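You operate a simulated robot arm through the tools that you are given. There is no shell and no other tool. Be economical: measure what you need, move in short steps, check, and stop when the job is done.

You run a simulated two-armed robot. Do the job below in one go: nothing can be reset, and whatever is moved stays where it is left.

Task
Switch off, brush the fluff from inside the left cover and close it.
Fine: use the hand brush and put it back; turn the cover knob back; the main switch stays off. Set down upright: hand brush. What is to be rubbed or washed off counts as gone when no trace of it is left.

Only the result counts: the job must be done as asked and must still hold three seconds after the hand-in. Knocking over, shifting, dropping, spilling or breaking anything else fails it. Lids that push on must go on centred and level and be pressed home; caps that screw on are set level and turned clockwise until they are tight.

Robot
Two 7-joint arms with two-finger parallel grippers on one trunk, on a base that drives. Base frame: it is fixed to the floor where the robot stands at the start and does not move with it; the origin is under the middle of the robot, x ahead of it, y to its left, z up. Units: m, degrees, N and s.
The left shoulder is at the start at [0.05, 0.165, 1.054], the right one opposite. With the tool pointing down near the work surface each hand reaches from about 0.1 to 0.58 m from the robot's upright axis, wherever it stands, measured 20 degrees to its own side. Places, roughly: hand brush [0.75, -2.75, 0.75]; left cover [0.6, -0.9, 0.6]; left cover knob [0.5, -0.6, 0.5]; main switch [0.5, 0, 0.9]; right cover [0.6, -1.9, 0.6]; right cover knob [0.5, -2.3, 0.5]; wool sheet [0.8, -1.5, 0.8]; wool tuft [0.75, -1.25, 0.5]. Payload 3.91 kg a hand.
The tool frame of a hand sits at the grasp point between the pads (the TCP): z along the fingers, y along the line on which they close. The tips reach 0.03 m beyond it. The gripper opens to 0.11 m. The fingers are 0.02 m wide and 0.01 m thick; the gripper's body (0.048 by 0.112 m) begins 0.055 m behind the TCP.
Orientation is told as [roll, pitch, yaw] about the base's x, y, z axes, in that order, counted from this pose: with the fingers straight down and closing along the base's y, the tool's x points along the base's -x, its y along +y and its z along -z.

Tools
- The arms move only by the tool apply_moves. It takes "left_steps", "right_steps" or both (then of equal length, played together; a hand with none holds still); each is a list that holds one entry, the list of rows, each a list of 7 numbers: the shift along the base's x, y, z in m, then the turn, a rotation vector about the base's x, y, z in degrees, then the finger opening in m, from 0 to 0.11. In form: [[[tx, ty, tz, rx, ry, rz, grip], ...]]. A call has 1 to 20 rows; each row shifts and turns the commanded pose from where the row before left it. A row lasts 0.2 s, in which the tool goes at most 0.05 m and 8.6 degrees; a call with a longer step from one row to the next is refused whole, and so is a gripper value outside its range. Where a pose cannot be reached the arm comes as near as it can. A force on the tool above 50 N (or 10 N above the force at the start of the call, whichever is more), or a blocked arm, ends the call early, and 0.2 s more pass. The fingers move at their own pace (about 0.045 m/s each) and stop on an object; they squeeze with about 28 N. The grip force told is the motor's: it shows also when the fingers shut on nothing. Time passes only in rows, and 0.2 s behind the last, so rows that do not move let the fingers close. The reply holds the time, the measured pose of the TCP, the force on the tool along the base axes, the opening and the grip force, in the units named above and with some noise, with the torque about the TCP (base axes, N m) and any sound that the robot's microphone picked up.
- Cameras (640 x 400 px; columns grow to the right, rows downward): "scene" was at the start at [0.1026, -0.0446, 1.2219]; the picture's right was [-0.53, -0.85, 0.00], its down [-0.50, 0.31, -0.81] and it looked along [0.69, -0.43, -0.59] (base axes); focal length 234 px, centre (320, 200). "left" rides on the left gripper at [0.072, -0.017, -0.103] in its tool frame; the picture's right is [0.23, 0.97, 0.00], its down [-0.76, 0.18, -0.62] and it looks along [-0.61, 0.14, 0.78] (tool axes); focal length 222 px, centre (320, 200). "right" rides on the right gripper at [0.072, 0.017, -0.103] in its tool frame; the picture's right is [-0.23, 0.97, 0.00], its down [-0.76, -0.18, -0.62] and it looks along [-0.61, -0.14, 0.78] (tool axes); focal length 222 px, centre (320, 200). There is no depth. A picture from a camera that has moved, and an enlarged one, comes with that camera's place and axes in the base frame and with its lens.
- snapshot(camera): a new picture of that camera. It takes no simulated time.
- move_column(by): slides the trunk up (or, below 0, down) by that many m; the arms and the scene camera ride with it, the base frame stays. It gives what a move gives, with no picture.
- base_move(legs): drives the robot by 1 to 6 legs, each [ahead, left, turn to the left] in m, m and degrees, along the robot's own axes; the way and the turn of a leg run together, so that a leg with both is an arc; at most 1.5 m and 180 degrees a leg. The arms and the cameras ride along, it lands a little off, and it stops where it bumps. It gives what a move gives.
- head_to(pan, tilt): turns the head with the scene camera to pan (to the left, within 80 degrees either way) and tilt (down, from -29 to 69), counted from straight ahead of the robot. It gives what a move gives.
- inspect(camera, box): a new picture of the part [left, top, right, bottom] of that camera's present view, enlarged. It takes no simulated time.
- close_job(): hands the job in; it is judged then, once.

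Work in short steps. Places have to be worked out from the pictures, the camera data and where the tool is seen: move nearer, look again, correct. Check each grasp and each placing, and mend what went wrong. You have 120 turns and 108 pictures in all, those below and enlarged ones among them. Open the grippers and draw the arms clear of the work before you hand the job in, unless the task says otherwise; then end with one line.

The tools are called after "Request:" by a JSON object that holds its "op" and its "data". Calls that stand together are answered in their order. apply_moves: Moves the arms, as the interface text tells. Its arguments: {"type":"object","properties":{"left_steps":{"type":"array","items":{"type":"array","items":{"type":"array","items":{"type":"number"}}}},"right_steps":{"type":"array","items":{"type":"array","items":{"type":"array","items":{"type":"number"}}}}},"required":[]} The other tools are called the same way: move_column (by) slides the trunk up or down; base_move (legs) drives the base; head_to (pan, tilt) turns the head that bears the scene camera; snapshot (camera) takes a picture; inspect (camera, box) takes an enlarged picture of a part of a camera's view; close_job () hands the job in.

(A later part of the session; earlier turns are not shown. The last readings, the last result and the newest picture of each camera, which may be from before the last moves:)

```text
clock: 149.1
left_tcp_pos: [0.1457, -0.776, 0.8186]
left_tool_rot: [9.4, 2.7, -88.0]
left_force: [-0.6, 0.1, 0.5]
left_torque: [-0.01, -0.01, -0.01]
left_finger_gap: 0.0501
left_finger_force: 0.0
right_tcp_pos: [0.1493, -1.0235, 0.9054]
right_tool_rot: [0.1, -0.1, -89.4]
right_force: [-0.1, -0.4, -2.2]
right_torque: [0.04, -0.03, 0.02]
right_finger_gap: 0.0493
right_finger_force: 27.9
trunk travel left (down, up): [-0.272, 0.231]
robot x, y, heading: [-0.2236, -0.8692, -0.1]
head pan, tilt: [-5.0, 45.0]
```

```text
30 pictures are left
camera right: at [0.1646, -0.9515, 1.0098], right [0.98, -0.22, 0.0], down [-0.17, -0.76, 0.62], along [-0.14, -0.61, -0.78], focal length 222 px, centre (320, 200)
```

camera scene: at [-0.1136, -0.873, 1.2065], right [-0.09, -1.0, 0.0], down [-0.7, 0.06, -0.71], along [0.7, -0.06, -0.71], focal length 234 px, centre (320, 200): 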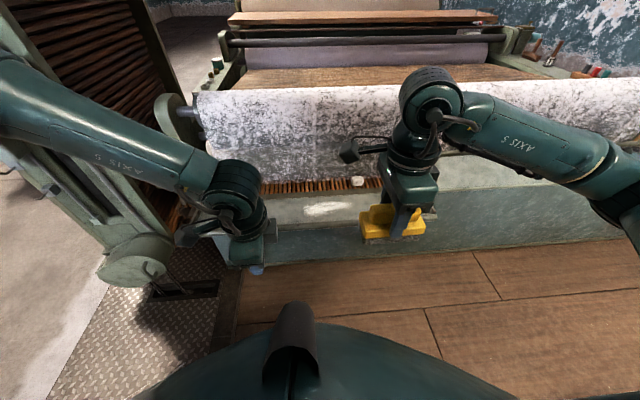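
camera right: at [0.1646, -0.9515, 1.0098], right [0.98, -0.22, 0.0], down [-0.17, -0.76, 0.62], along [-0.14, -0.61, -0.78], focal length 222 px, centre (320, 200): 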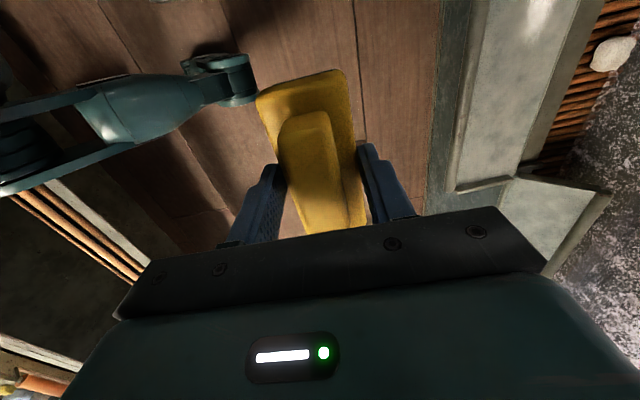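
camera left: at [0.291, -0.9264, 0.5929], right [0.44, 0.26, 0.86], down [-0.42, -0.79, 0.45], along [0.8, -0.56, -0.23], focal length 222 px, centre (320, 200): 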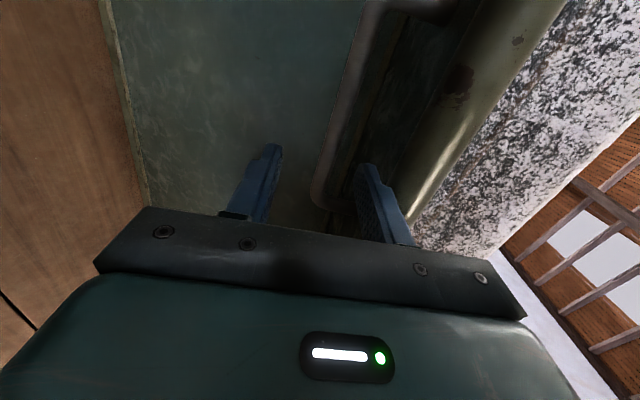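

The fluff patch is on the open lid at about x 0.49–0.54, y -0.86…-1.04, z≈0.51; the loose wool tuft on the rods behind must be left alone. Drive closer, with the left hand shifted aside, and bring the brush over the lid.

Request:
{"op": "base_move", "data": {"legs": [[0.2, 0, 0]]}}

Request:
{"op": "apply_moves", "data": {"right_steps": [[[0.03, 0.01, -0.03, 0, 0, 0, 0.0], [0.03, 0.01, -0.03, 0, 0, 0, 0.0], [0.03, 0.01, -0.03, 0, 0, 0, 0.0], [0.03, 0.01, -0.03, 0, 0, 0, 0.0], [0.03, 0.01, -0.03, 0, 0, 0, 0.0], [0.01, 0.01, -0.03, 0, 0, 0, 0.0], [0, 0, -0.03, 0, 0, 0, 0.0], [0, 0, -0.03, 0, 0, 0, 0.0]]], "left_steps": [[[-0.01, 0.015, 0, 0, 0, 0, 0.05], [-0.01, 0.015, 0, 0, 0, 0, 0.05], [-0.01, 0.015, 0, 0, 0, 0, 0.05], [-0.01, 0.015, 0, 0, 0, 0, 0.05], [0, 0.015, 0, 0, 0, 0, 0.05], [0, 0.015, 0, 0, 0, 0, 0.05], [0, 0, 0, 0, 0, 0, 0.05], [0, 0, 0, 0, 0, 0, 0.05]]]}}

Request:
{"op": "snapshot", "data": {"camera": "scene"}}

Request:
{"op": "snapshot", "data": {"camera": "right"}}

```text
clock: 150.7
left_tcp_pos: [0.3454, -0.7766, 0.8185]
left_tool_rot: [9.4, 2.6, -88.1]
left_force: [0.3, 0.2, -0.1]
left_torque: [0.03, 0.04, -0.02]
left_finger_gap: 0.0501
left_finger_force: 0.1
right_tcp_pos: [0.3466, -1.0254, 0.9051]
right_tool_rot: [0.0, -0.2, -89.7]
right_force: [0.2, -0.2, -1.4]
right_torque: [-0.01, 0.0, -0.02]
right_finger_gap: 0.0497
right_finger_force: 28.2
trunk travel left (down, up): [-0.272, 0.231]
robot x, y, heading: [-0.0236, -0.869, -0.4]
head pan, tilt: [-5.0, 45.0]
```

```text
clock: 152.5
left_tcp_pos: [0.3036, -0.6868, 0.8189]
left_tool_rot: [9.5, 2.8, -88.1]
left_force: [0.4, -0.2, -0.2]
left_torque: [0.01, 0.01, 0.0]
left_finger_gap: 0.0502
left_finger_force: 0.1
right_tcp_pos: [0.5055, -0.9643, 0.6638]
right_tool_rot: [0.0, 0.0, -89.7]
right_force: [-0.4, -0.2, -1.6]
right_torque: [0.02, 0.0, 0.01]
right_finger_gap: 0.049
right_finger_force: 27.7
trunk travel left (down, up): [-0.272, 0.231]
robot x, y, heading: [-0.0257, -0.867, -0.5]
head pan, tilt: [-5.0, 45.0]
```

```text
29 pictures are left
camera scene: at [0.0855, -0.874, 1.2065], right [-0.09, -1.0, 0.0], down [-0.7, 0.07, -0.71], along [0.7, -0.07, -0.71], focal length 234 px, centre (320, 200)
```

scene: 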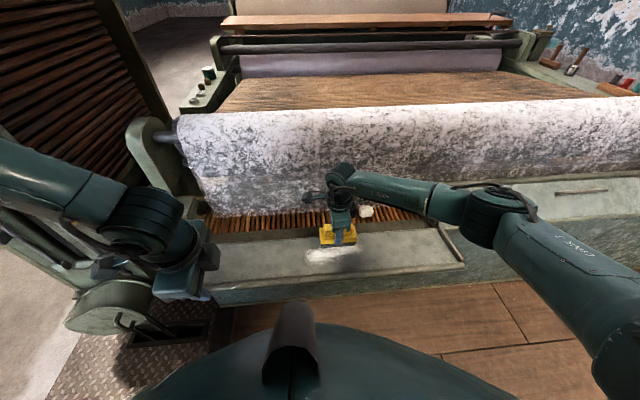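

```text
28 pictures are left
camera right: at [0.5214, -0.8922, 0.768], right [0.97, -0.22, 0.0], down [-0.17, -0.76, 0.62], along [-0.14, -0.61, -0.78], focal length 222 px, centre (320, 200)
```

right: 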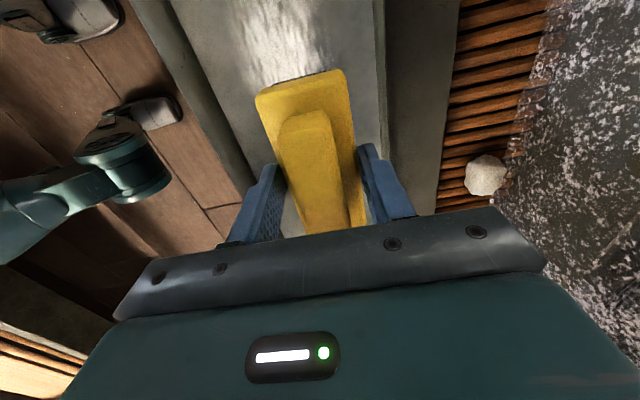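

Patch is centred near [0.49, -0.94] with the lid surface about z≈0.53. Centre the brush and lower it carefully, watching force.

Request:
{"op": "apply_moves", "data": {"right_steps": [[[-0.015, 0.024, -0.015, 0, 0, 0, 0.0], [0, 0, -0.015, 0, 0, 0, 0.0], [0, 0, -0.01, 0, 0, 0, 0.0], [0, 0, -0.01, 0, 0, 0, 0.0]]]}}

Request:
{"op": "inspect", "data": {"camera": "scene", "box": [260, 190, 400, 290]}}

```text
clock: 153.5
left_tcp_pos: [0.3026, -0.6877, 0.8189]
left_tool_rot: [9.6, 2.7, -88.0]
left_force: [0.2, 0.8, -0.7]
left_torque: [0.02, 0.01, -0.01]
left_finger_gap: 0.0501
left_finger_force: 0.1
right_tcp_pos: [0.4918, -0.9413, 0.6188]
right_tool_rot: [0.1, -0.1, -89.6]
right_force: [-1.9, -0.6, 11.8]
right_torque: [-0.41, 0.48, -0.11]
right_finger_gap: 0.0493
right_finger_force: 28.0
trunk travel left (down, up): [-0.272, 0.231]
robot x, y, heading: [-0.0212, -0.8708, -0.5]
head pan, tilt: [-5.0, 45.0]
```

```text
4.00 times, centred on (330, 240) of scene
camera zoom: at [0.0842, -0.8738, 1.2069], right [-0.09, -1.0, 0.0], down [-0.7, 0.06, -0.71], along [0.7, -0.07, -0.71], focal length 938 px, centre (280, 40)
```

zoom: 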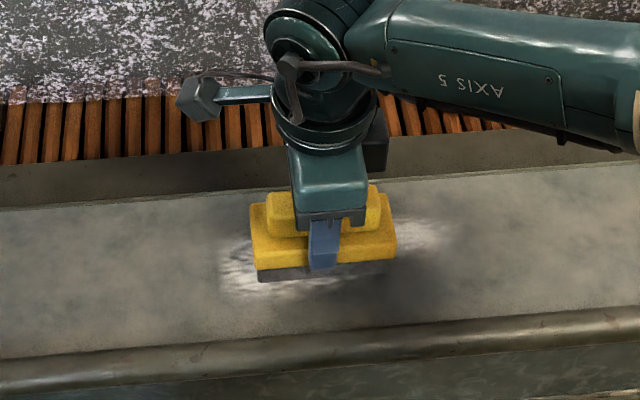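

Contact at TCP z≈0.619 with about 12 N. Stroke along y over the whole patch in this lane.

Request:
{"op": "apply_moves", "data": {"right_steps": [[[0, 0.025, 0, 0, 0, 0, 0.0], [0, 0.025, 0, 0, 0, 0, 0.0], [0, 0.025, 0, 0, 0, 0, 0.0], [0, 0.01, 0, 0, 0, 0, 0.0], [0, -0.025, 0, 0, 0, 0, 0.0], [0, -0.025, 0, 0, 0, 0, 0.0], [0, -0.025, 0, 0, 0, 0, 0.0], [0, -0.025, 0, 0, 0, 0, 0.0], [0, -0.025, 0, 0, 0, 0, 0.0], [0, -0.025, 0, 0, 0, 0, 0.0], [0, -0.025, 0, 0, 0, 0, 0.0], [0, -0.01, 0, 0, 0, 0, 0.0]]]}}

Request:
{"op": "inspect", "data": {"camera": "scene", "box": [260, 190, 400, 290]}}

```text
clock: 156.1
left_tcp_pos: [0.3032, -0.6867, 0.8182]
left_tool_rot: [9.6, 2.7, -88.1]
left_force: [0.8, 0.3, -0.3]
left_torque: [0.01, -0.01, -0.03]
left_finger_gap: 0.05
left_finger_force: 0.2
right_tcp_pos: [0.4916, -1.0401, 0.6168]
right_tool_rot: [0.1, -0.1, -89.6]
right_force: [0.7, 6.0, 13.8]
right_torque: [0.4, 0.37, -0.23]
right_finger_gap: 0.0493
right_finger_force: 27.8
trunk travel left (down, up): [-0.272, 0.231]
robot x, y, heading: [-0.0263, -0.8661, -0.2]
head pan, tilt: [-5.0, 45.0]
```

```text
4.00 times, centred on (330, 240) of scene
camera zoom: at [0.0842, -0.8734, 1.2066], right [-0.09, -1.0, 0.0], down [-0.7, 0.06, -0.71], along [0.7, -0.07, -0.71], focal length 938 px, centre (280, 40)
```

zoom: 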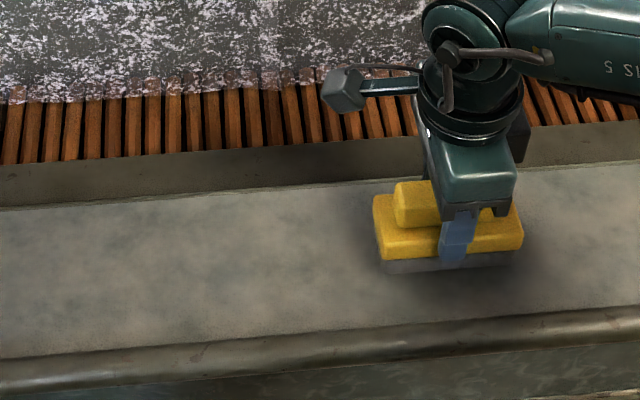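

The patch looks gone. For certainty, stroke two neighbouring lanes as well, then lift and inspect.

Request:
{"op": "apply_moves", "data": {"right_steps": [[[-0.02, 0, 0, 0, 0, 0, 0.0], [0, 0.03, 0, 0, 0, 0, 0.0], [0, 0.03, 0, 0, 0, 0, 0.0], [0, 0.03, 0, 0, 0, 0, 0.0], [0, 0.03, 0, 0, 0, 0, 0.0], [0, 0.03, 0, 0, 0, 0, 0.0], [0, 0.03, 0, 0, 0, 0, 0.0], [0.02, 0, 0.001, 0, 0, 0, 0.0], [0.015, 0, 0.002, 0, 0, 0, 0.0], [0, -0.03, 0, 0, 0, 0, 0.0], [0, -0.03, 0, 0, 0, 0, 0.0], [0, -0.03, 0, 0, 0, 0, 0.0], [0, -0.03, 0, 0, 0, 0, 0.0], [0, -0.03, 0, 0, 0, 0, 0.0], [0, -0.03, 0, 0, 0, 0, 0.0], [0, 0, 0.03, 0, 0, 0, 0.0], [0, 0, 0.04, 0, 0, 0, 0.0], [0, 0, 0.05, 0, 0, 0, 0.0]]]}}

Request:
{"op": "inspect", "data": {"camera": "scene", "box": [180, 190, 480, 320]}}

```text
clock: 159.9
left_tcp_pos: [0.3035, -0.689, 0.8178]
left_tool_rot: [9.6, 2.8, -88.1]
left_force: [0.2, -0.4, -0.2]
left_torque: [0.02, 0.03, 0.0]
left_finger_gap: 0.0501
left_finger_force: 0.2
right_tcp_pos: [0.5058, -1.0402, 0.737]
right_tool_rot: [-0.1, -0.1, -89.6]
right_force: [-0.8, -0.8, -0.5]
right_torque: [-0.02, 0.0, 0.01]
right_finger_gap: 0.0499
right_finger_force: 28.7
trunk travel left (down, up): [-0.272, 0.231]
robot x, y, heading: [-0.0232, -0.8685, -0.3]
head pan, tilt: [-5.0, 45.0]
```

```text
2.13 times, centred on (330, 255) of scene
camera zoom: at [0.0852, -0.874, 1.2064], right [-0.09, -1.0, 0.0], down [-0.7, 0.07, -0.71], along [0.7, -0.07, -0.71], focal length 500 px, centre (299, 83)
```

zoom: 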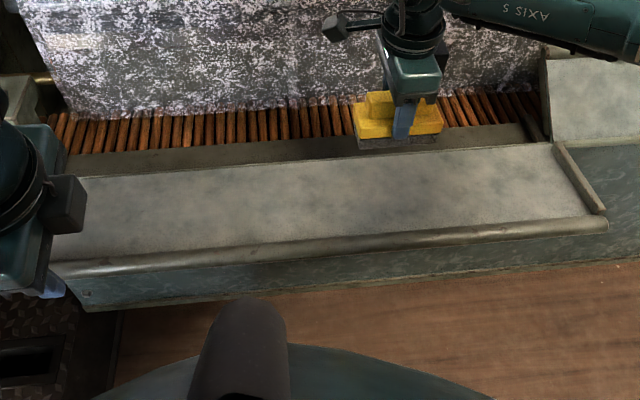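

The lid is clean. Next, close it with the left hand from below: first lift and pull the brush hand back, retreat the base, and lower the trunk.

Request:
{"op": "apply_moves", "data": {"right_steps": [[[0, 0, 0.04, 0, 0, 0, 0.0], [0, 0, 0.04, 0, 0, 0, 0.0], [-0.02, 0, 0.04, 0, 0, 0, 0.0], [-0.03, -0.01, 0.04, 0, 0, 0, 0.0], [-0.04, -0.01, 0.02, 0, 0, 0, 0.0], [-0.04, -0.01, 0.02, 0, 0, 0, 0.0], [-0.03, -0.01, 0, 0, 0, 0, 0.0]]]}}

Request:
{"op": "base_move", "data": {"legs": [[-0.22, 0, 0.3]]}}

Request:
{"op": "move_column", "data": {"by": -0.24}}

Request:
{"op": "apply_moves", "data": {"left_steps": [[[0.02, 0, 0, 0, -5, 0, 0.0], [0.02, 0, 0, 0, -5, 0, 0.0], [0.02, 0, 0, 0, -5, 0, 0.0], [0.02, 0, 0, 0, -5, 0, 0.0], [0.02, 0, -0.01, 0, -5, 0, 0.0], [0.025, 0, -0.02, 0, -5, 0, 0.0], [0.025, 0, -0.02, 0, -5, 0, 0.0], [0.025, 0, -0.02, 0, -5, 0, 0.0], [0.025, 0, -0.02, 0, -5, 0, 0.0], [0.025, 0, -0.02, 0, -5, 0, 0.0], [0.025, 0, -0.02, 0, -2, 0, 0.0]]]}}

Request:
{"op": "snapshot", "data": {"camera": "scene"}}

Request:
{"op": "snapshot", "data": {"camera": "left"}}

```text
refused: row 4 steps farther than a row can; nothing moved
```

```text
clock: 161.5
left_tcp_pos: [0.0853, -0.6869, 0.8178]
left_tool_rot: [9.5, 2.8, -88.1]
left_force: [-0.1, 1.1, -0.6]
left_torque: [0.0, -0.01, 0.02]
left_finger_gap: 0.0502
left_finger_force: 0.1
right_tcp_pos: [0.2879, -1.0385, 0.7355]
right_tool_rot: [0.0, 0.0, -89.6]
right_force: [-0.2, -0.1, -0.4]
right_torque: [0.03, 0.02, 0.02]
right_finger_gap: 0.0494
right_finger_force: 28.2
trunk travel left (down, up): [-0.272, 0.231]
robot x, y, heading: [-0.2409, -0.8706, -0.1]
head pan, tilt: [-5.0, 45.0]
```

```text
clock: 164.0
left_tcp_pos: [0.085, -0.6863, 0.5788]
left_tool_rot: [9.6, 2.8, -88.0]
left_force: [1.1, 1.1, -0.6]
left_torque: [0.0, 0.0, 0.01]
left_finger_gap: 0.0498
left_finger_force: 0.0
right_tcp_pos: [0.2898, -1.0379, 0.4965]
right_tool_rot: [0.0, 0.0, -89.6]
right_force: [-0.2, 1.2, -1.5]
right_torque: [0.04, 0.01, 0.0]
right_finger_gap: 0.0495
right_finger_force: 28.4
trunk travel left (down, up): [-0.032, 0.471]
robot x, y, heading: [-0.2394, -0.8672, -0.1]
head pan, tilt: [-5.0, 45.0]
```

```text
clock: 166.4
left_tcp_pos: [0.2652, -0.6842, 0.5033]
left_tool_rot: [51.0, 0.8, -86.6]
left_force: [-0.8, 0.7, -1.0]
left_torque: [-0.02, -0.02, 0.01]
left_finger_gap: 0.0
left_finger_force: 28.1
left hand out of reach, approached as far as the arm can: row 9, 10, 11
right_tcp_pos: [0.2879, -1.0376, 0.4956]
right_tool_rot: [0.0, 0.0, -89.7]
right_force: [-0.4, 0.0, -2.2]
right_torque: [0.02, -0.01, 0.01]
right_finger_gap: 0.0495
right_finger_force: 27.9
trunk travel left (down, up): [-0.032, 0.471]
robot x, y, heading: [-0.2441, -0.868, -0.3]
head pan, tilt: [-5.0, 45.0]
```

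```text
24 pictures are left
camera scene: at [-0.133, -0.873, 0.9665], right [-0.09, -1.0, 0.0], down [-0.7, 0.06, -0.71], along [0.7, -0.06, -0.71], focal length 234 px, centre (320, 200)
```

scene: 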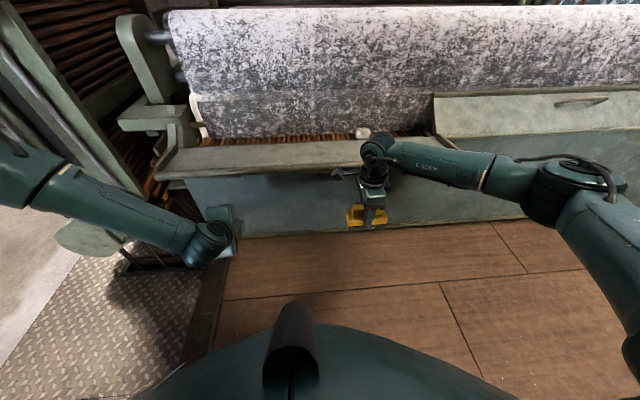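

```text
23 pictures are left
camera left: at [0.1715, -0.6186, 0.555], right [0.6, 0.25, 0.76], down [-0.33, -0.79, 0.52], along [0.73, -0.56, -0.39], focal length 222 px, centre (320, 200)
```

left: 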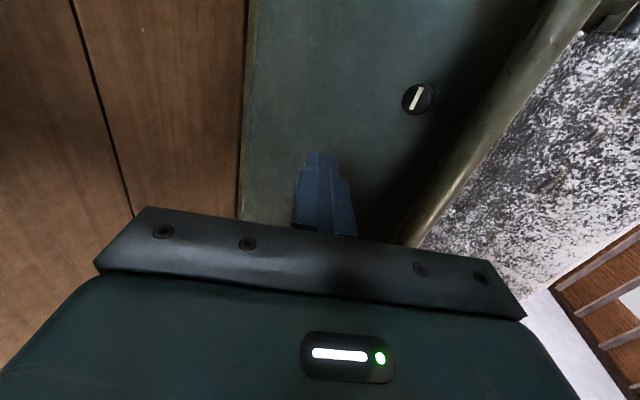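

First get the right hand with the brush up and back, and move the left hand lower and slightly right, still in front of the lid's edge.

Request:
{"op": "apply_moves", "data": {"right_steps": [[[-0.01, -0.01, 0.04, 0, 0, 0, 0.0], [-0.01, -0.01, 0.04, 0, 0, 0, 0.0], [-0.02, -0.01, 0.04, 0, 0, 0, 0.0], [-0.02, -0.01, 0.04, 0, 0, 0, 0.0], [-0.02, -0.01, 0.04, 0, 0, 0, 0.0], [-0.02, -0.01, 0.04, 0, 0, 0, 0.0], [-0.01, -0.01, 0.04, 0, 0, 0, 0.0]]], "left_steps": [[[0.01, -0.01, -0.01, 0, 0, 0, 0.0], [0.01, -0.01, -0.01, 0, 0, 0, 0.0], [0.01, -0.01, -0.01, 0, 0, 0, 0.0], [0.01, -0.01, -0.015, 0, 0, 0, 0.0], [0.01, -0.01, -0.015, 0, 0, 0, 0.0], [0, -0.005, -0.01, 0, 0, 0, 0.0], [0, 0, 0, 0, 0, 0, 0.0]]]}}

Request:
{"op": "move_column", "data": {"by": -0.03}}

```text
clock: 168.0
left_tcp_pos: [0.3109, -0.7466, 0.4357]
left_tool_rot: [53.0, 0.7, -86.6]
left_force: [-0.4, 0.0, 0.5]
left_torque: [-0.01, -0.01, -0.01]
left_finger_gap: 0.0001
left_finger_force: 27.7
left hand out of reach, approached as far as the arm can: row 1
right_tcp_pos: [0.1808, -1.1068, 0.7771]
right_tool_rot: [0.0, -0.2, -89.5]
right_force: [0.4, -0.5, -1.2]
right_torque: [0.03, 0.0, -0.01]
right_finger_gap: 0.0495
right_finger_force: 28.5
trunk travel left (down, up): [-0.032, 0.471]
robot x, y, heading: [-0.2441, -0.8684, -0.2]
head pan, tilt: [-5.0, 45.0]
```

```text
clock: 168.8
left_tcp_pos: [0.3117, -0.7461, 0.406]
left_tool_rot: [53.0, 0.8, -86.5]
left_force: [0.4, 0.2, -0.1]
left_torque: [0.04, 0.03, 0.01]
left_finger_gap: 0.0
left_finger_force: 27.9
right_tcp_pos: [0.1821, -1.1066, 0.7456]
right_tool_rot: [0.0, 0.1, -89.6]
right_force: [0.0, 0.9, -0.7]
right_torque: [0.03, 0.0, 0.01]
right_finger_gap: 0.0492
right_finger_force: 27.6
trunk travel left (down, up): [-0.002, 0.501]
robot x, y, heading: [-0.2392, -0.8695, 0.0]
head pan, tilt: [-5.0, 45.0]
```

Drive forward so the left hand is under the lid, then raise the trunk gently to start lifting it.

Request:
{"op": "base_move", "data": {"legs": [[0.12, 0, 0]]}}

Request:
{"op": "move_column", "data": {"by": 0.1}}

Request:
{"op": "snapshot", "data": {"camera": "scene"}}

```text
clock: 170.0
left_tcp_pos: [0.4283, -0.7447, 0.406]
left_tool_rot: [53.0, 0.7, -86.5]
left_force: [0.1, -0.3, -0.2]
left_torque: [-0.02, 0.0, 0.0]
left_finger_gap: 0.0
left_finger_force: 27.4
right_tcp_pos: [0.3012, -1.1066, 0.7454]
right_tool_rot: [0.0, -0.1, -89.4]
right_force: [0.9, 1.1, -2.2]
right_torque: [-0.01, 0.01, -0.02]
right_finger_gap: 0.0497
right_finger_force: 28.0
trunk travel left (down, up): [-0.002, 0.501]
robot x, y, heading: [-0.1268, -0.8705, 0.1]
head pan, tilt: [-5.0, 45.0]
```

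```text
clock: 171.3
left_tcp_pos: [0.4284, -0.7462, 0.5048]
left_tool_rot: [53.0, 0.6, -86.5]
left_force: [-5.8, 0.8, -6.8]
left_torque: [0.12, -0.59, -0.17]
left_finger_gap: 0.0
left_finger_force: 28.4
right_tcp_pos: [0.3006, -1.1066, 0.8452]
right_tool_rot: [0.0, 0.0, -89.6]
right_force: [-0.6, -0.3, -1.7]
right_torque: [0.03, -0.02, 0.0]
right_finger_gap: 0.0493
right_finger_force: 28.1
trunk travel left (down, up): [-0.102, 0.401]
robot x, y, heading: [-0.1221, -0.8642, 0.0]
head pan, tilt: [-5.0, 45.0]
```

```text
22 pictures are left
camera scene: at [-0.015, -0.8729, 1.0364], right [-0.09, -1.0, 0.0], down [-0.7, 0.06, -0.71], along [0.7, -0.06, -0.71], focal length 234 px, centre (320, 200)
```

scene: 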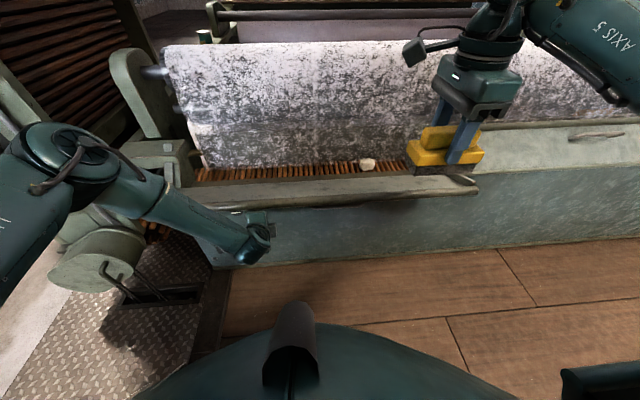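

Contact started and the lid is being lifted. Continue up in steps.

Request:
{"op": "move_column", "data": {"by": 0.06}}

Request:
{"op": "move_column", "data": {"by": 0.04}}

Request:
{"op": "snapshot", "data": {"camera": "scene"}}

```text
clock: 172.3
left_tcp_pos: [0.4285, -0.7467, 0.5657]
left_tool_rot: [52.9, 0.6, -86.5]
left_force: [-5.3, -0.1, -7.8]
left_torque: [0.03, -0.25, -0.08]
left_finger_gap: 0.0
left_finger_force: 28.2
right_tcp_pos: [0.3021, -1.1069, 0.9059]
right_tool_rot: [0.0, -0.1, -89.5]
right_force: [-0.1, -0.8, -0.8]
right_torque: [-0.01, -0.02, -0.01]
right_finger_gap: 0.0494
right_finger_force: 27.8
trunk travel left (down, up): [-0.162, 0.341]
robot x, y, heading: [-0.124, -0.8702, 0.1]
head pan, tilt: [-5.0, 45.0]
```

```text
clock: 173.2
left_tcp_pos: [0.428, -0.7447, 0.6055]
left_tool_rot: [52.9, 0.6, -86.5]
left_force: [-6.5, 0.7, -5.2]
left_torque: [0.03, -0.08, -0.08]
left_finger_gap: 0.0
left_finger_force: 28.3
right_tcp_pos: [0.2998, -1.1075, 0.9464]
right_tool_rot: [0.1, -0.2, -89.5]
right_force: [0.8, -0.7, -1.7]
right_torque: [0.06, -0.02, -0.02]
right_finger_gap: 0.0493
right_finger_force: 28.2
trunk travel left (down, up): [-0.202, 0.301]
robot x, y, heading: [-0.1273, -0.8702, -0.1]
head pan, tilt: [-5.0, 45.0]
```

```text
21 pictures are left
camera scene: at [-0.0152, -0.873, 1.1366], right [-0.09, -1.0, 0.0], down [-0.7, 0.06, -0.71], along [0.7, -0.06, -0.71], focal length 234 px, centre (320, 200)
```

scene: 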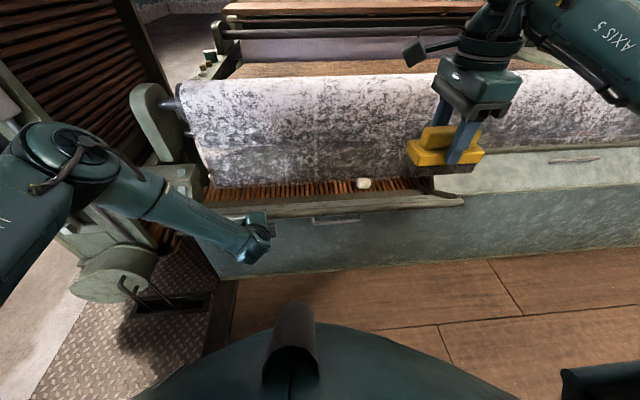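

The lid is tilting up. Alternate small forward and up moves to bring it past vertical.

Request:
{"op": "move_column", "data": {"by": 0.03}}

Request:
{"op": "base_move", "data": {"legs": [[0.05, 0, 0]]}}

Request:
{"op": "move_column", "data": {"by": 0.02}}

Request:
{"op": "base_move", "data": {"legs": [[0.05, 0, 0]]}}

Request:
{"op": "snapshot", "data": {"camera": "scene"}}

```text
clock: 173.9
left_tcp_pos: [0.4275, -0.7466, 0.636]
left_tool_rot: [53.0, 0.6, -86.6]
left_force: [-6.7, 0.1, -3.5]
left_torque: [0.04, 0.07, -0.08]
left_finger_gap: 0.0
left_finger_force: 27.5
right_tcp_pos: [0.3013, -1.1063, 0.9748]
right_tool_rot: [0.0, -0.2, -89.5]
right_force: [0.2, 0.2, -1.2]
right_torque: [0.0, 0.01, -0.01]
right_finger_gap: 0.0494
right_finger_force: 28.1
trunk travel left (down, up): [-0.232, 0.271]
robot x, y, heading: [-0.1241, -0.866, 0.1]
head pan, tilt: [-5.0, 45.0]
```

```text
clock: 174.8
left_tcp_pos: [0.4792, -0.7462, 0.6339]
left_tool_rot: [53.0, 0.7, -86.6]
left_force: [-2.5, -1.7, -8.4]
left_torque: [0.06, 0.31, -0.07]
left_finger_gap: 0.0
left_finger_force: 27.9
right_tcp_pos: [0.3501, -1.1068, 0.9747]
right_tool_rot: [0.0, -0.2, -89.6]
right_force: [0.1, 0.9, -0.9]
right_torque: [0.05, -0.01, -0.02]
right_finger_gap: 0.0493
right_finger_force: 28.1
trunk travel left (down, up): [-0.232, 0.271]
robot x, y, heading: [-0.0747, -0.8668, -0.1]
head pan, tilt: [-5.0, 45.0]
```

```text
clock: 175.5
left_tcp_pos: [0.4785, -0.7462, 0.6555]
left_tool_rot: [53.2, 0.6, -86.6]
left_force: [-6.7, 1.2, -0.6]
left_torque: [0.0, 0.11, -0.03]
left_finger_gap: 0.0001
left_finger_force: 27.6
right_tcp_pos: [0.3498, -1.1066, 0.9959]
right_tool_rot: [0.0, -0.1, -89.6]
right_force: [-1.6, -0.2, -1.1]
right_torque: [-0.01, 0.0, 0.0]
right_finger_gap: 0.0493
right_finger_force: 28.3
trunk travel left (down, up): [-0.252, 0.251]
robot x, y, heading: [-0.0788, -0.8679, -0.0]
head pan, tilt: [-5.0, 45.0]
```

```text
clock: 176.4
left_tcp_pos: [0.5274, -0.7459, 0.6548]
left_tool_rot: [53.0, 0.7, -86.5]
left_force: [-0.1, -0.1, -0.6]
left_torque: [0.03, -0.01, -0.01]
left_finger_gap: 0.0
left_finger_force: 27.5
right_tcp_pos: [0.3992, -1.1062, 0.9959]
right_tool_rot: [0.0, -0.1, -89.5]
right_force: [0.0, -0.4, -2.3]
right_torque: [-0.02, 0.01, -0.01]
right_finger_gap: 0.0495
right_finger_force: 27.8
trunk travel left (down, up): [-0.252, 0.251]
robot x, y, heading: [-0.0244, -0.8698, -0.0]
head pan, tilt: [-5.0, 45.0]
```

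```text
20 pictures are left
camera scene: at [0.083, -0.8733, 1.1863], right [-0.09, -1.0, 0.0], down [-0.7, 0.06, -0.71], along [0.7, -0.06, -0.71], focal length 234 px, centre (320, 200)
```

scene: 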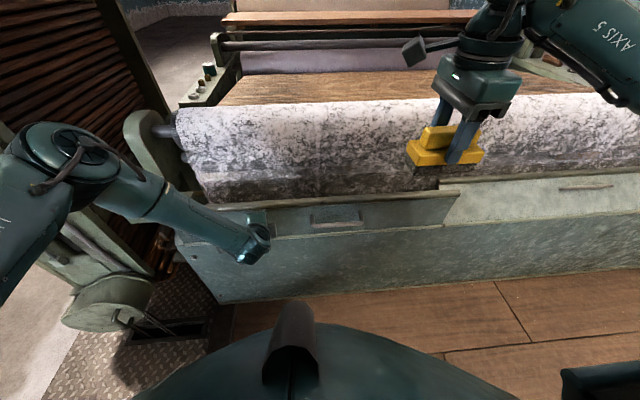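

The lid is past vertical and off the hand. Push it further toward closed.

Request:
{"op": "base_move", "data": {"legs": [[0.06, 0, 0]]}}

Request:
{"op": "snapshot", "data": {"camera": "scene"}}

```text
clock: 177.4
left_tcp_pos: [0.5841, -0.7454, 0.6545]
left_tool_rot: [52.9, 0.6, -86.4]
left_force: [-0.4, 0.2, 0.4]
left_torque: [0.02, 0.0, -0.03]
left_finger_gap: 0.0
left_finger_force: 28.0
right_tcp_pos: [0.4583, -1.1058, 0.9956]
right_tool_rot: [0.1, -0.1, -89.3]
right_force: [-0.1, 0.0, -0.7]
right_torque: [0.02, -0.01, 0.01]
right_finger_gap: 0.0495
right_finger_force: 27.3
trunk travel left (down, up): [-0.252, 0.251]
robot x, y, heading: [0.0291, -0.8674, -0.2]
head pan, tilt: [-5.0, 45.0]
```

```text
19 pictures are left
camera scene: at [0.1413, -0.8732, 1.1864], right [-0.09, -1.0, 0.0], down [-0.7, 0.06, -0.71], along [0.7, -0.06, -0.71], focal length 234 px, centre (320, 200)
```

scene: 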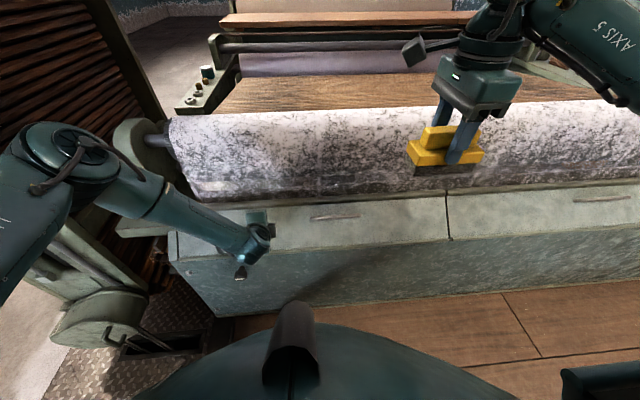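

The left cover now lies flush with the right one. Press it gently with the fingertips to confirm it is seated.

Request:
{"op": "apply_moves", "data": {"left_steps": [[[0.012, 0, -0.012, 0, 0, 0, 0.0], [0.012, 0, -0.012, 0, 0, 0, 0.0], [0.008, 0, -0.008, 0, 0, 0, 0.0], [0.006, 0, -0.006, 0, 0, 0, 0.0]]]}}

Request:
{"op": "inspect", "data": {"camera": "scene", "box": [160, 170, 480, 330]}}

```text
clock: 178.3
left_tcp_pos: [0.6146, -0.7445, 0.6253]
left_tool_rot: [53.1, 0.6, -86.4]
left_force: [-32.1, 5.7, 33.0]
left_torque: [-0.13, 0.15, -0.15]
left_finger_gap: 0.0001
left_finger_force: 28.3
right_tcp_pos: [0.454, -1.1055, 0.9974]
right_tool_rot: [0.2, -0.1, -89.3]
right_force: [0.2, 0.8, -0.8]
right_torque: [0.01, -0.01, -0.02]
right_finger_gap: 0.0492
right_finger_force: 28.3
trunk travel left (down, up): [-0.252, 0.251]
robot x, y, heading: [0.0301, -0.8722, -0.0]
head pan, tilt: [-5.0, 45.0]
stopped in row 4 (left hand): the force on the tool passed its limit at 68 N (the readings are from after the stop); the commanded pose is now the measured one
```

```text
2.00 times, centred on (320, 250) of scene
camera zoom: at [0.1354, -0.8731, 1.1877], right [-0.09, -1.0, 0.0], down [-0.7, 0.06, -0.71], along [0.71, -0.06, -0.7], focal length 469 px, centre (320, 100)
```

zoom: 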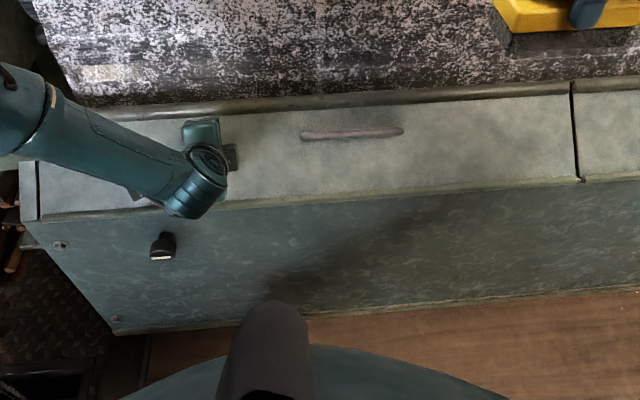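

The cover is pressed home. Now for the knob: back off, unroll the left tool to its earlier forward pose, and lower the trunk.

Request:
{"op": "base_move", "data": {"legs": [[-0.2, 0.0, 0], [0, 0.15, 0]]}}

Request:
{"op": "apply_moves", "data": {"left_steps": [[[0, 0, 0, -6.55, 0, 4.9, 0.08], [0, 0, 0, -6.55, 0, 4.9, 0.08], [0, 0, 0, -6.55, 0, 4.9, 0.08], [0, 0, 0, -6.55, 0, 4.9, 0.08], [0, 0, 0, -6.55, 0, 4.9, 0.08], [0, 0, 0, -6.55, 0, 4.9, 0.08], [0, 0, 0, -6.55, 0, 4.9, 0.08], [0, 0, 0, -6.55, 0, 4.9, 0.08], [0, 0, 0, -6.55, 0, 4.9, 0.08], [0, 0, 0, -6.55, 0, 4.9, 0.08], [0, 0, 0, -6.55, 0, 4.9, 0.08], [0, 0, 0, 0, -5, 0, 0.08], [0, 0, 0, 0, -5, 0, 0.08]]]}}

Request:
{"op": "move_column", "data": {"by": -0.25}}

```text
clock: 181.5
left_tcp_pos: [0.4178, -0.5936, 0.6186]
left_tool_rot: [52.7, 0.7, -86.5]
left_force: [-0.2, 0.5, -0.8]
left_torque: [0.01, 0.06, -0.02]
left_finger_gap: 0.0
left_finger_force: 27.5
right_tcp_pos: [0.2578, -0.9513, 0.9955]
right_tool_rot: [0.0, -0.2, -89.4]
right_force: [-0.2, 0.4, -1.3]
right_torque: [-0.03, 0.03, 0.02]
right_finger_gap: 0.0494
right_finger_force: 27.6
trunk travel left (down, up): [-0.252, 0.251]
robot x, y, heading: [-0.17, -0.7168, -0.1]
head pan, tilt: [-5.0, 45.0]
```

```text
clock: 184.3
left_tcp_pos: [0.4118, -0.6406, 0.6481]
left_tool_rot: [-1.9, -59.2, 3.1]
left_force: [-1.2, -0.3, 0.5]
left_torque: [0.03, 0.01, -0.01]
left_finger_gap: 0.0797
left_finger_force: 0.1
left hand out of reach, approached as far as the arm can: row 12, 13
right_tcp_pos: [0.2575, -0.9522, 0.9951]
right_tool_rot: [0.0, -0.1, -89.4]
right_force: [0.1, -0.1, -1.2]
right_torque: [-0.03, 0.04, -0.02]
right_finger_gap: 0.0496
right_finger_force: 28.1
trunk travel left (down, up): [-0.252, 0.251]
robot x, y, heading: [-0.1693, -0.713, -0.1]
head pan, tilt: [-5.0, 45.0]
```

```text
clock: 186.9
left_tcp_pos: [0.4102, -0.6418, 0.3975]
left_tool_rot: [-1.9, -59.1, 3.1]
left_force: [-0.7, 0.1, -0.4]
left_torque: [0.0, -0.01, -0.01]
left_finger_gap: 0.0802
left_finger_force: 0.1
right_tcp_pos: [0.2576, -0.9528, 0.7448]
right_tool_rot: [0.0, -0.1, -89.4]
right_force: [0.3, 0.2, -0.6]
right_torque: [0.02, 0.01, -0.01]
right_finger_gap: 0.0495
right_finger_force: 28.0
trunk travel left (down, up): [-0.002, 0.501]
robot x, y, heading: [-0.1656, -0.7162, -0.1]
head pan, tilt: [-5.0, 45.0]
```

Raise 66 mm to knob height and drive forward to just short of the knob, then check by camera.

Request:
{"op": "move_column", "data": {"by": 0.066}}

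Request:
{"op": "base_move", "data": {"legs": [[0.075, 0, 0]]}}

Request:
{"op": "snapshot", "data": {"camera": "left"}}

```text
clock: 188.0
left_tcp_pos: [0.4116, -0.6407, 0.4648]
left_tool_rot: [-1.8, -59.1, 3.1]
left_force: [0.5, 0.3, 1.0]
left_torque: [0.0, -0.01, -0.01]
left_finger_gap: 0.08
left_finger_force: 0.1
right_tcp_pos: [0.2581, -0.9526, 0.81]
right_tool_rot: [0.0, -0.1, -89.4]
right_force: [0.1, 0.1, -2.1]
right_torque: [0.04, 0.01, 0.01]
right_finger_gap: 0.0492
right_finger_force: 28.0
trunk travel left (down, up): [-0.068, 0.435]
robot x, y, heading: [-0.1721, -0.7152, 0.2]
head pan, tilt: [-5.0, 45.0]
```

```text
clock: 189.0
left_tcp_pos: [0.4875, -0.641, 0.4642]
left_tool_rot: [-2.0, -59.1, 2.9]
left_force: [-0.7, -0.1, 0.3]
left_torque: [0.0, -0.03, 0.02]
left_finger_gap: 0.08
left_finger_force: 0.0
right_tcp_pos: [0.334, -0.9533, 0.8107]
right_tool_rot: [0.1, -0.1, -89.5]
right_force: [-0.4, 0.3, -0.6]
right_torque: [0.02, 0.02, 0.02]
right_finger_gap: 0.0494
right_finger_force: 28.1
trunk travel left (down, up): [-0.068, 0.435]
robot x, y, heading: [-0.0921, -0.7151, 0.2]
head pan, tilt: [-5.0, 45.0]
```

```text
17 pictures are left
camera left: at [0.363, -0.662, 0.4545], right [-0.14, 0.97, -0.21], down [-0.15, 0.19, 0.97], along [0.98, 0.17, 0.12], focal length 222 px, centre (320, 200)
```

left: 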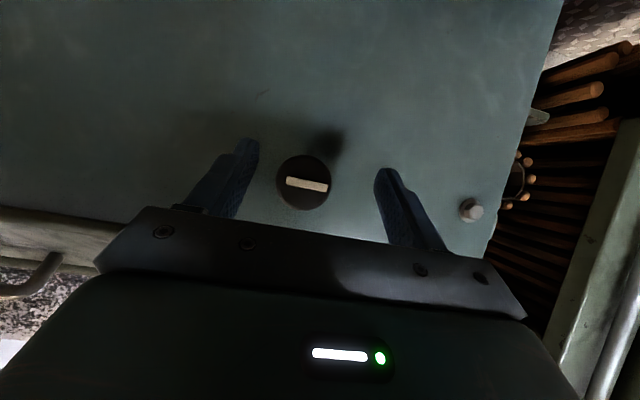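

The mark is still horizontal as left. Shift 7 mm right, advance over the knob, and grip.

Request:
{"op": "apply_moves", "data": {"left_steps": [[[0.01, -0.007, 0, 0, 0, 0, 0.08], [0.015, 0, 0, 0, 0, 0, 0.08], [0.012, 0, 0, 0, 0, 0, 0.08], [0, 0, 0, 0, 0, 0, 0.0], [0, 0, 0, 0, 0, 0, 0.0], [0, 0, 0, 0, 0, 0, 0.0], [0, 0, 0, 0, 0, 0, 0.0]]]}}

```text
clock: 190.6
left_tcp_pos: [0.5259, -0.6486, 0.4649]
left_tool_rot: [-2.0, -58.9, 3.1]
left_force: [1.3, -2.2, -1.3]
left_torque: [0.02, 0.0, -0.03]
left_finger_gap: 0.0418
left_finger_force: 45.1
right_tcp_pos: [0.335, -0.9538, 0.8109]
right_tool_rot: [0.1, -0.1, -89.4]
right_force: [-0.5, 0.2, -1.5]
right_torque: [0.0, 0.04, 0.02]
right_finger_gap: 0.0497
right_finger_force: 28.7
trunk travel left (down, up): [-0.068, 0.435]
robot x, y, heading: [-0.0872, -0.7138, -0.0]
head pan, tilt: [-5.0, 45.0]
```

Gripped (41.8 mm). Turn clockwise (+x) 72°, watching torque.

Request:
{"op": "apply_moves", "data": {"left_steps": [[[0, 0, 0, 8, 0, 0, 0.0], [0, 0, 0, 8, 0, 0, 0.0], [0, 0, 0, 8, 0, 0, 0.0], [0, 0, 0, 8, 0, 0, 0.0], [0, 0, 0, 8, 0, 0, 0.0], [0, 0, 0, 8, 0, 0, 0.0], [0, 0, 0, 8, 0, 0, 0.0], [0, 0, 0, 8, 0, 0, 0.0], [0, 0, 0, 8, 0, 0, 0.0]]]}}

Request:
{"op": "snapshot", "data": {"camera": "left"}}

```text
clock: 192.6
left_tcp_pos: [0.5257, -0.6457, 0.4639]
left_tool_rot: [81.2, -16.9, -57.4]
left_force: [18.7, 3.1, -7.7]
left_torque: [0.0, -0.46, 0.12]
left_finger_gap: 0.0412
left_finger_force: 45.1
right_tcp_pos: [0.3347, -0.9526, 0.8113]
right_tool_rot: [0.0, -0.1, -89.4]
right_force: [1.5, 0.4, -0.9]
right_torque: [0.01, 0.0, -0.01]
right_finger_gap: 0.0496
right_finger_force: 28.3
trunk travel left (down, up): [-0.068, 0.435]
robot x, y, heading: [-0.0884, -0.7139, 0.1]
head pan, tilt: [-5.0, 45.0]
```

```text
16 pictures are left
camera left: at [0.4006, -0.6455, 0.4415], right [-0.14, 0.5, 0.86], down [-0.14, -0.87, 0.48], along [0.98, -0.06, 0.19], focal length 222 px, centre (320, 200)
```

left: 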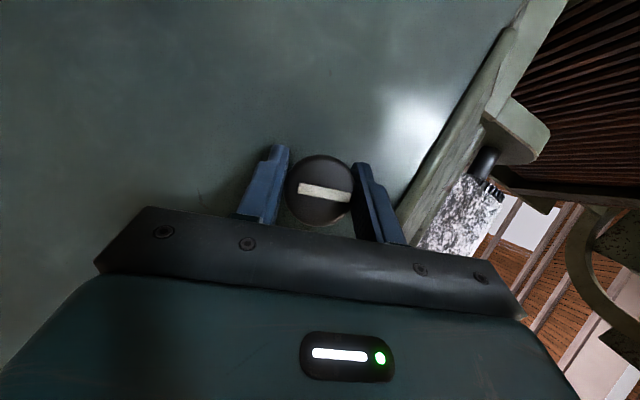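

Turned 72° without slipping. Continue toward the stop.

Request:
{"op": "apply_moves", "data": {"left_steps": [[[0, 0, 0, 7, 0, 0, 0.0], [0, 0, 0, 7, 0, 0, 0.0], [0, 0, 0, 6, 0, 0, 0.0], [0, 0, 0, 4, 0, 0, 0.0], [0, 0, 0, 0, 0, 0, 0.0]]]}}

Request:
{"op": "snapshot", "data": {"camera": "left"}}

```text
clock: 193.8
left_tcp_pos: [0.5187, -0.6446, 0.4658]
left_tool_rot: [92.6, 3.9, -59.4]
left_force: [25.2, 1.3, -34.8]
left_torque: [-0.39, 0.63, 0.41]
left_finger_gap: 0.0405
left_finger_force: 45.3
left hand out of reach, approached as far as the arm can: row 3, 4
right_tcp_pos: [0.3363, -0.9535, 0.8094]
right_tool_rot: [-0.2, -0.1, -89.4]
right_force: [0.8, 0.8, -1.8]
right_torque: [-0.02, 0.01, 0.01]
right_finger_gap: 0.0494
right_finger_force: 27.7
trunk travel left (down, up): [-0.068, 0.435]
robot x, y, heading: [-0.0889, -0.7116, -0.2]
head pan, tilt: [-5.0, 45.0]
```

```text
15 pictures are left
camera left: at [0.393, -0.6345, 0.4476], right [-0.12, 0.12, 0.99], down [-0.15, -0.98, 0.1], along [0.98, -0.14, 0.13], focal length 222 px, centre (320, 200)
```

left: 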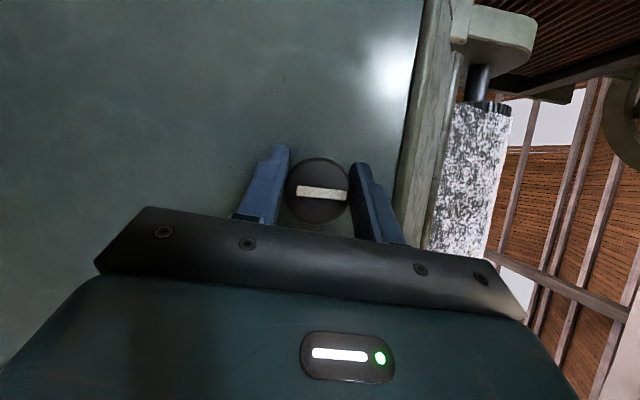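

In world terms the mark is vertical again and the torque shows the stop, so the knob is back. Release and withdraw.

Request:
{"op": "apply_moves", "data": {"left_steps": [[[0, 0, 0, 0, 0, 0, 0.05], [0, 0, 0, 0, 0, 0, 0.07], [0, 0, 0, 0, 0, 0, 0.08], [-0.03, 0, 0, 0, 0, 0, 0.08], [-0.03, 0, 0, 0, 0, 0, 0.08], [-0.03, 0, 0, 0, 0, 0, 0.08], [-0.03, 0, 0, 0, 0, 0, 0.08], [0, 0, 0, -8, 0, 0, 0.06], [0, 0, 0, -8, 0, 0, 0.06], [0, 0, 0, -8, 0, 0, 0.06], [0, 0, 0, -8, 0, 0, 0.06], [0, 0, 0, -8, 0, 0, 0.06], [0, 0, 0, -8, 0, 0, 0.06], [0, 0, 0, -8, 0, 0, 0.06], [0, 0, 0, -8, 0, 0, 0.06]]]}}

Request:
{"op": "base_move", "data": {"legs": [[-0.12, 0, 0]]}}

Request:
{"op": "move_column", "data": {"by": 0.2}}

Request:
{"op": "snapshot", "data": {"camera": "scene"}}

```text
clock: 197.0
left_tcp_pos: [0.3981, -0.6442, 0.4729]
left_tool_rot: [49.9, -47.9, -39.7]
left_force: [0.5, -0.4, -0.2]
left_torque: [-0.02, 0.0, 0.05]
left_finger_gap: 0.0601
left_finger_force: 0.1
right_tcp_pos: [0.3347, -0.9535, 0.8114]
right_tool_rot: [0.0, -0.1, -89.4]
right_force: [-0.3, -0.4, -0.9]
right_torque: [0.0, -0.01, 0.0]
right_finger_gap: 0.0493
right_finger_force: 28.1
trunk travel left (down, up): [-0.068, 0.435]
robot x, y, heading: [-0.0911, -0.7163, 0.1]
head pan, tilt: [-5.0, 45.0]
```

```text
clock: 198.2
left_tcp_pos: [0.2784, -0.6444, 0.4743]
left_tool_rot: [50.2, -47.8, -40.1]
left_force: [-0.4, 0.4, -0.4]
left_torque: [0.02, -0.02, 0.01]
left_finger_gap: 0.0596
left_finger_force: 0.0
right_tcp_pos: [0.2144, -0.9525, 0.811]
right_tool_rot: [0.0, 0.0, -89.5]
right_force: [0.3, -0.4, -1.3]
right_torque: [-0.01, -0.04, -0.02]
right_finger_gap: 0.0494
right_finger_force: 27.5
trunk travel left (down, up): [-0.068, 0.435]
robot x, y, heading: [-0.2102, -0.7126, 0.3]
head pan, tilt: [-5.0, 45.0]
```

```text
clock: 200.4
left_tcp_pos: [0.279, -0.6432, 0.6724]
left_tool_rot: [50.2, -47.7, -40.0]
left_force: [0.6, -0.1, 0.0]
left_torque: [0.01, 0.0, 0.03]
left_finger_gap: 0.0598
left_finger_force: 0.1
right_tcp_pos: [0.2138, -0.9538, 1.0103]
right_tool_rot: [0.0, -0.2, -89.5]
right_force: [-0.3, -0.6, -1.1]
right_torque: [0.01, 0.01, 0.02]
right_finger_gap: 0.0494
right_finger_force: 27.6
trunk travel left (down, up): [-0.268, 0.235]
robot x, y, heading: [-0.2137, -0.7166, -0.1]
head pan, tilt: [-5.0, 45.0]
```

```text
14 pictures are left
camera scene: at [-0.1016, -0.7203, 1.2024], right [-0.09, -1.0, 0.0], down [-0.7, 0.06, -0.71], along [0.7, -0.06, -0.71], focal length 234 px, centre (320, 200)
```

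scene: 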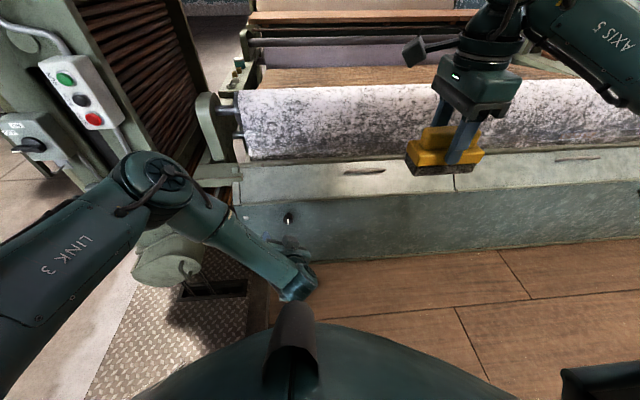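

All good at the left cover: closed, mark vertical, switch off. Now raise the left hand for clearance and drive back to the brush's place.

Request:
{"op": "apply_moves", "data": {"left_steps": [[[-0.01, 0, 0.03, 0, 0, 0, 0.06], [-0.01, 0, 0.03, 0, 0, 0, 0.06], [-0.01, 0, 0.03, 0, 0, 0, 0.06], [-0.01, 0, 0.03, 0, 0, 0, 0.06], [-0.01, 0, 0.03, 0, 0, 0, 0.06], [-0.01, 0, 0.03, 0, 0, 0, 0.06], [-0.01, 0, 0.03, 0, 0, 0, 0.06], [-0.01, 0, 0.02, 0, 0, 0, 0.06]]]}}

Request:
{"op": "base_move", "data": {"legs": [[0, -1.0, 0], [0, -0.91, 0]]}}

Request:
{"op": "head_to", "data": {"pan": -20, "tilt": 40}}

Request:
{"op": "snapshot", "data": {"camera": "scene"}}

```text
clock: 202.2
left_tcp_pos: [0.1983, -0.6444, 0.9026]
left_tool_rot: [50.1, -47.8, -40.0]
left_force: [0.7, -0.5, -0.2]
left_torque: [0.01, -0.02, 0.02]
left_finger_gap: 0.0602
left_finger_force: 0.0
right_tcp_pos: [0.2141, -0.9537, 1.0105]
right_tool_rot: [0.1, -0.1, -89.4]
right_force: [0.9, 0.1, -1.4]
right_torque: [0.01, -0.02, -0.03]
right_finger_gap: 0.0493
right_finger_force: 27.9
trunk travel left (down, up): [-0.268, 0.235]
robot x, y, heading: [-0.2101, -0.7186, 0.1]
head pan, tilt: [-5.0, 45.0]
```

```text
clock: 218.8
left_tcp_pos: [0.1724, -2.5038, 0.9023]
left_tool_rot: [50.2, -47.7, -39.6]
left_force: [0.7, -0.2, 0.7]
left_torque: [-0.02, 0.0, 0.0]
left_finger_gap: 0.0599
left_finger_force: 0.1
right_tcp_pos: [0.19, -2.8124, 1.0111]
right_tool_rot: [0.0, -0.1, -89.1]
right_force: [-0.1, 0.3, -1.6]
right_torque: [0.02, -0.02, -0.03]
right_finger_gap: 0.0494
right_finger_force: 28.1
trunk travel left (down, up): [-0.268, 0.235]
robot x, y, heading: [-0.2395, -2.581, 0.3]
head pan, tilt: [-5.0, 45.0]
```

```text
clock: 219.6
left_tcp_pos: [0.1713, -2.5038, 0.9018]
left_tool_rot: [50.2, -47.8, -39.7]
left_force: [0.4, 0.6, 0.0]
left_torque: [-0.01, -0.03, 0.01]
left_finger_gap: 0.0602
left_finger_force: 0.2
right_tcp_pos: [0.1902, -2.8118, 1.0108]
right_tool_rot: [0.1, -0.1, -89.1]
right_force: [-0.5, -0.9, -1.9]
right_torque: [0.02, 0.0, -0.01]
right_finger_gap: 0.0494
right_finger_force: 27.9
trunk travel left (down, up): [-0.268, 0.235]
robot x, y, heading: [-0.2382, -2.5755, 0.5]
head pan, tilt: [-20.0, 40.0]
```

```text
13 pictures are left
camera scene: at [-0.1289, -2.603, 1.2097], right [-0.34, -0.94, 0.0], down [-0.61, 0.22, -0.77], along [0.72, -0.26, -0.64], focal length 234 px, centre (320, 200)
```

scene: 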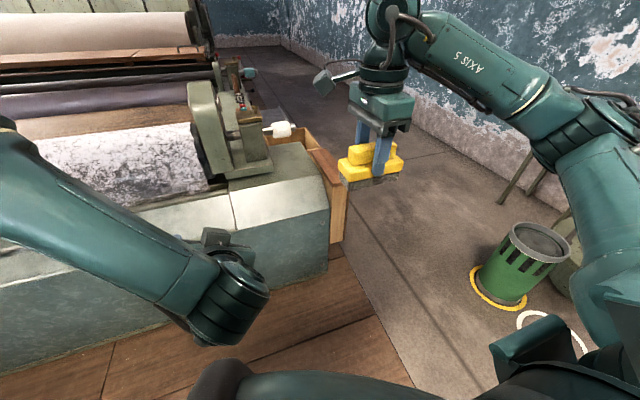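

Drive forward to the same standing spot, then move the brush over its original place at TCP [0.721, -2.789].

Request:
{"op": "base_move", "data": {"legs": [[0.0, -0.05, -0.5], [0.44, 0, 0]]}}

Request:
{"op": "snapshot", "data": {"camera": "scene"}}

```text
clock: 223.0
left_tcp_pos: [0.6041, -2.5662, 0.9022]
left_tool_rot: [50.2, -47.7, -40.7]
left_force: [0.8, 0.6, 0.0]
left_torque: [0.01, 0.02, -0.03]
left_finger_gap: 0.0602
left_finger_force: 0.0
right_tcp_pos: [0.6157, -2.8732, 1.0107]
right_tool_rot: [0.0, -0.1, -90.2]
right_force: [0.4, -1.2, -2.0]
right_torque: [0.02, -0.03, -0.01]
right_finger_gap: 0.0494
right_finger_force: 28.3
trunk travel left (down, up): [-0.268, 0.235]
robot x, y, heading: [0.1951, -2.6269, -0.9]
head pan, tilt: [-20.0, 40.0]
```

```text
12 pictures are left
camera scene: at [0.3011, -2.6588, 1.2097], right [-0.35, -0.93, 0.0], down [-0.6, 0.23, -0.77], along [0.72, -0.27, -0.64], focal length 234 px, centre (320, 200)
```

scene: 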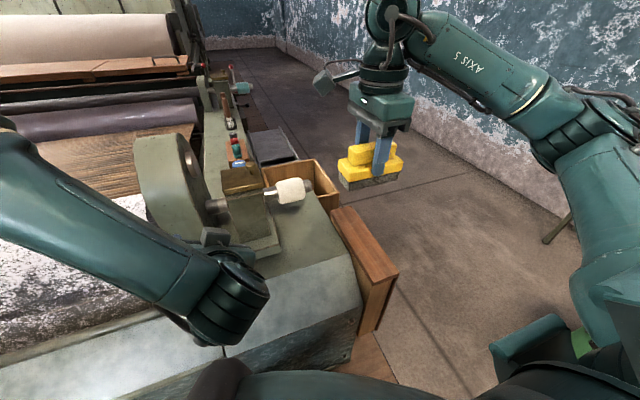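

Move the brush above its spot and look before lowering.

Request:
{"op": "apply_moves", "data": {"right_steps": [[[0.02, 0.017, -0.02, 0, 0, 0.6, 0.0], [0.02, 0.017, -0.02, 0, 0, 0, 0.0], [0.02, 0.017, -0.03, 0, 0, 0, 0.0], [0.02, 0.017, -0.035, 0, 0, 0, 0.0], [0.025, 0.016, -0.035, 0, 0, 0, 0.0], [0, 0, -0.04, 0, 0, 0, 0.0], [0, 0, -0.03, 0, 0, 0, 0.0]]]}}

Request:
{"op": "inspect", "data": {"camera": "scene", "box": [220, 140, 400, 280]}}

```text
clock: 224.6
left_tcp_pos: [0.6031, -2.5662, 0.9028]
left_tool_rot: [50.2, -47.8, -40.7]
left_force: [-0.4, -0.3, -0.6]
left_torque: [-0.01, -0.01, 0.03]
left_finger_gap: 0.0603
left_finger_force: 0.0
right_tcp_pos: [0.7215, -2.7891, 0.8001]
right_tool_rot: [-0.1, -0.1, -89.5]
right_force: [-0.4, -0.5, -1.7]
right_torque: [-0.02, 0.01, -0.02]
right_finger_gap: 0.0492
right_finger_force: 28.2
trunk travel left (down, up): [-0.268, 0.235]
robot x, y, heading: [0.1901, -2.6328, -0.7]
head pan, tilt: [-20.0, 40.0]
```

```text
2.86 times, centred on (310, 210) of scene
camera zoom: at [0.3009, -2.6588, 1.2097], right [-0.35, -0.93, 0.0], down [-0.6, 0.23, -0.77], along [0.72, -0.27, -0.64], focal length 670 px, centre (349, 171)
```

zoom: 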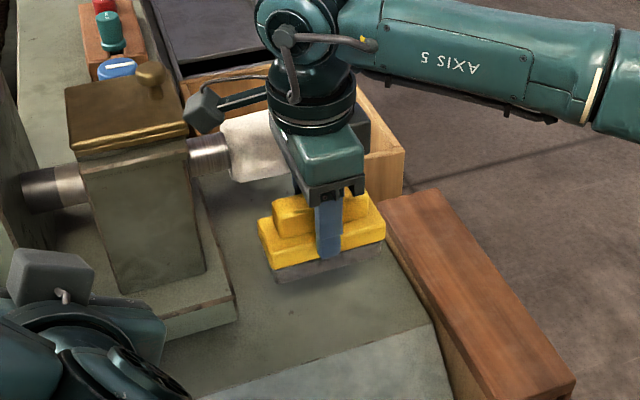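

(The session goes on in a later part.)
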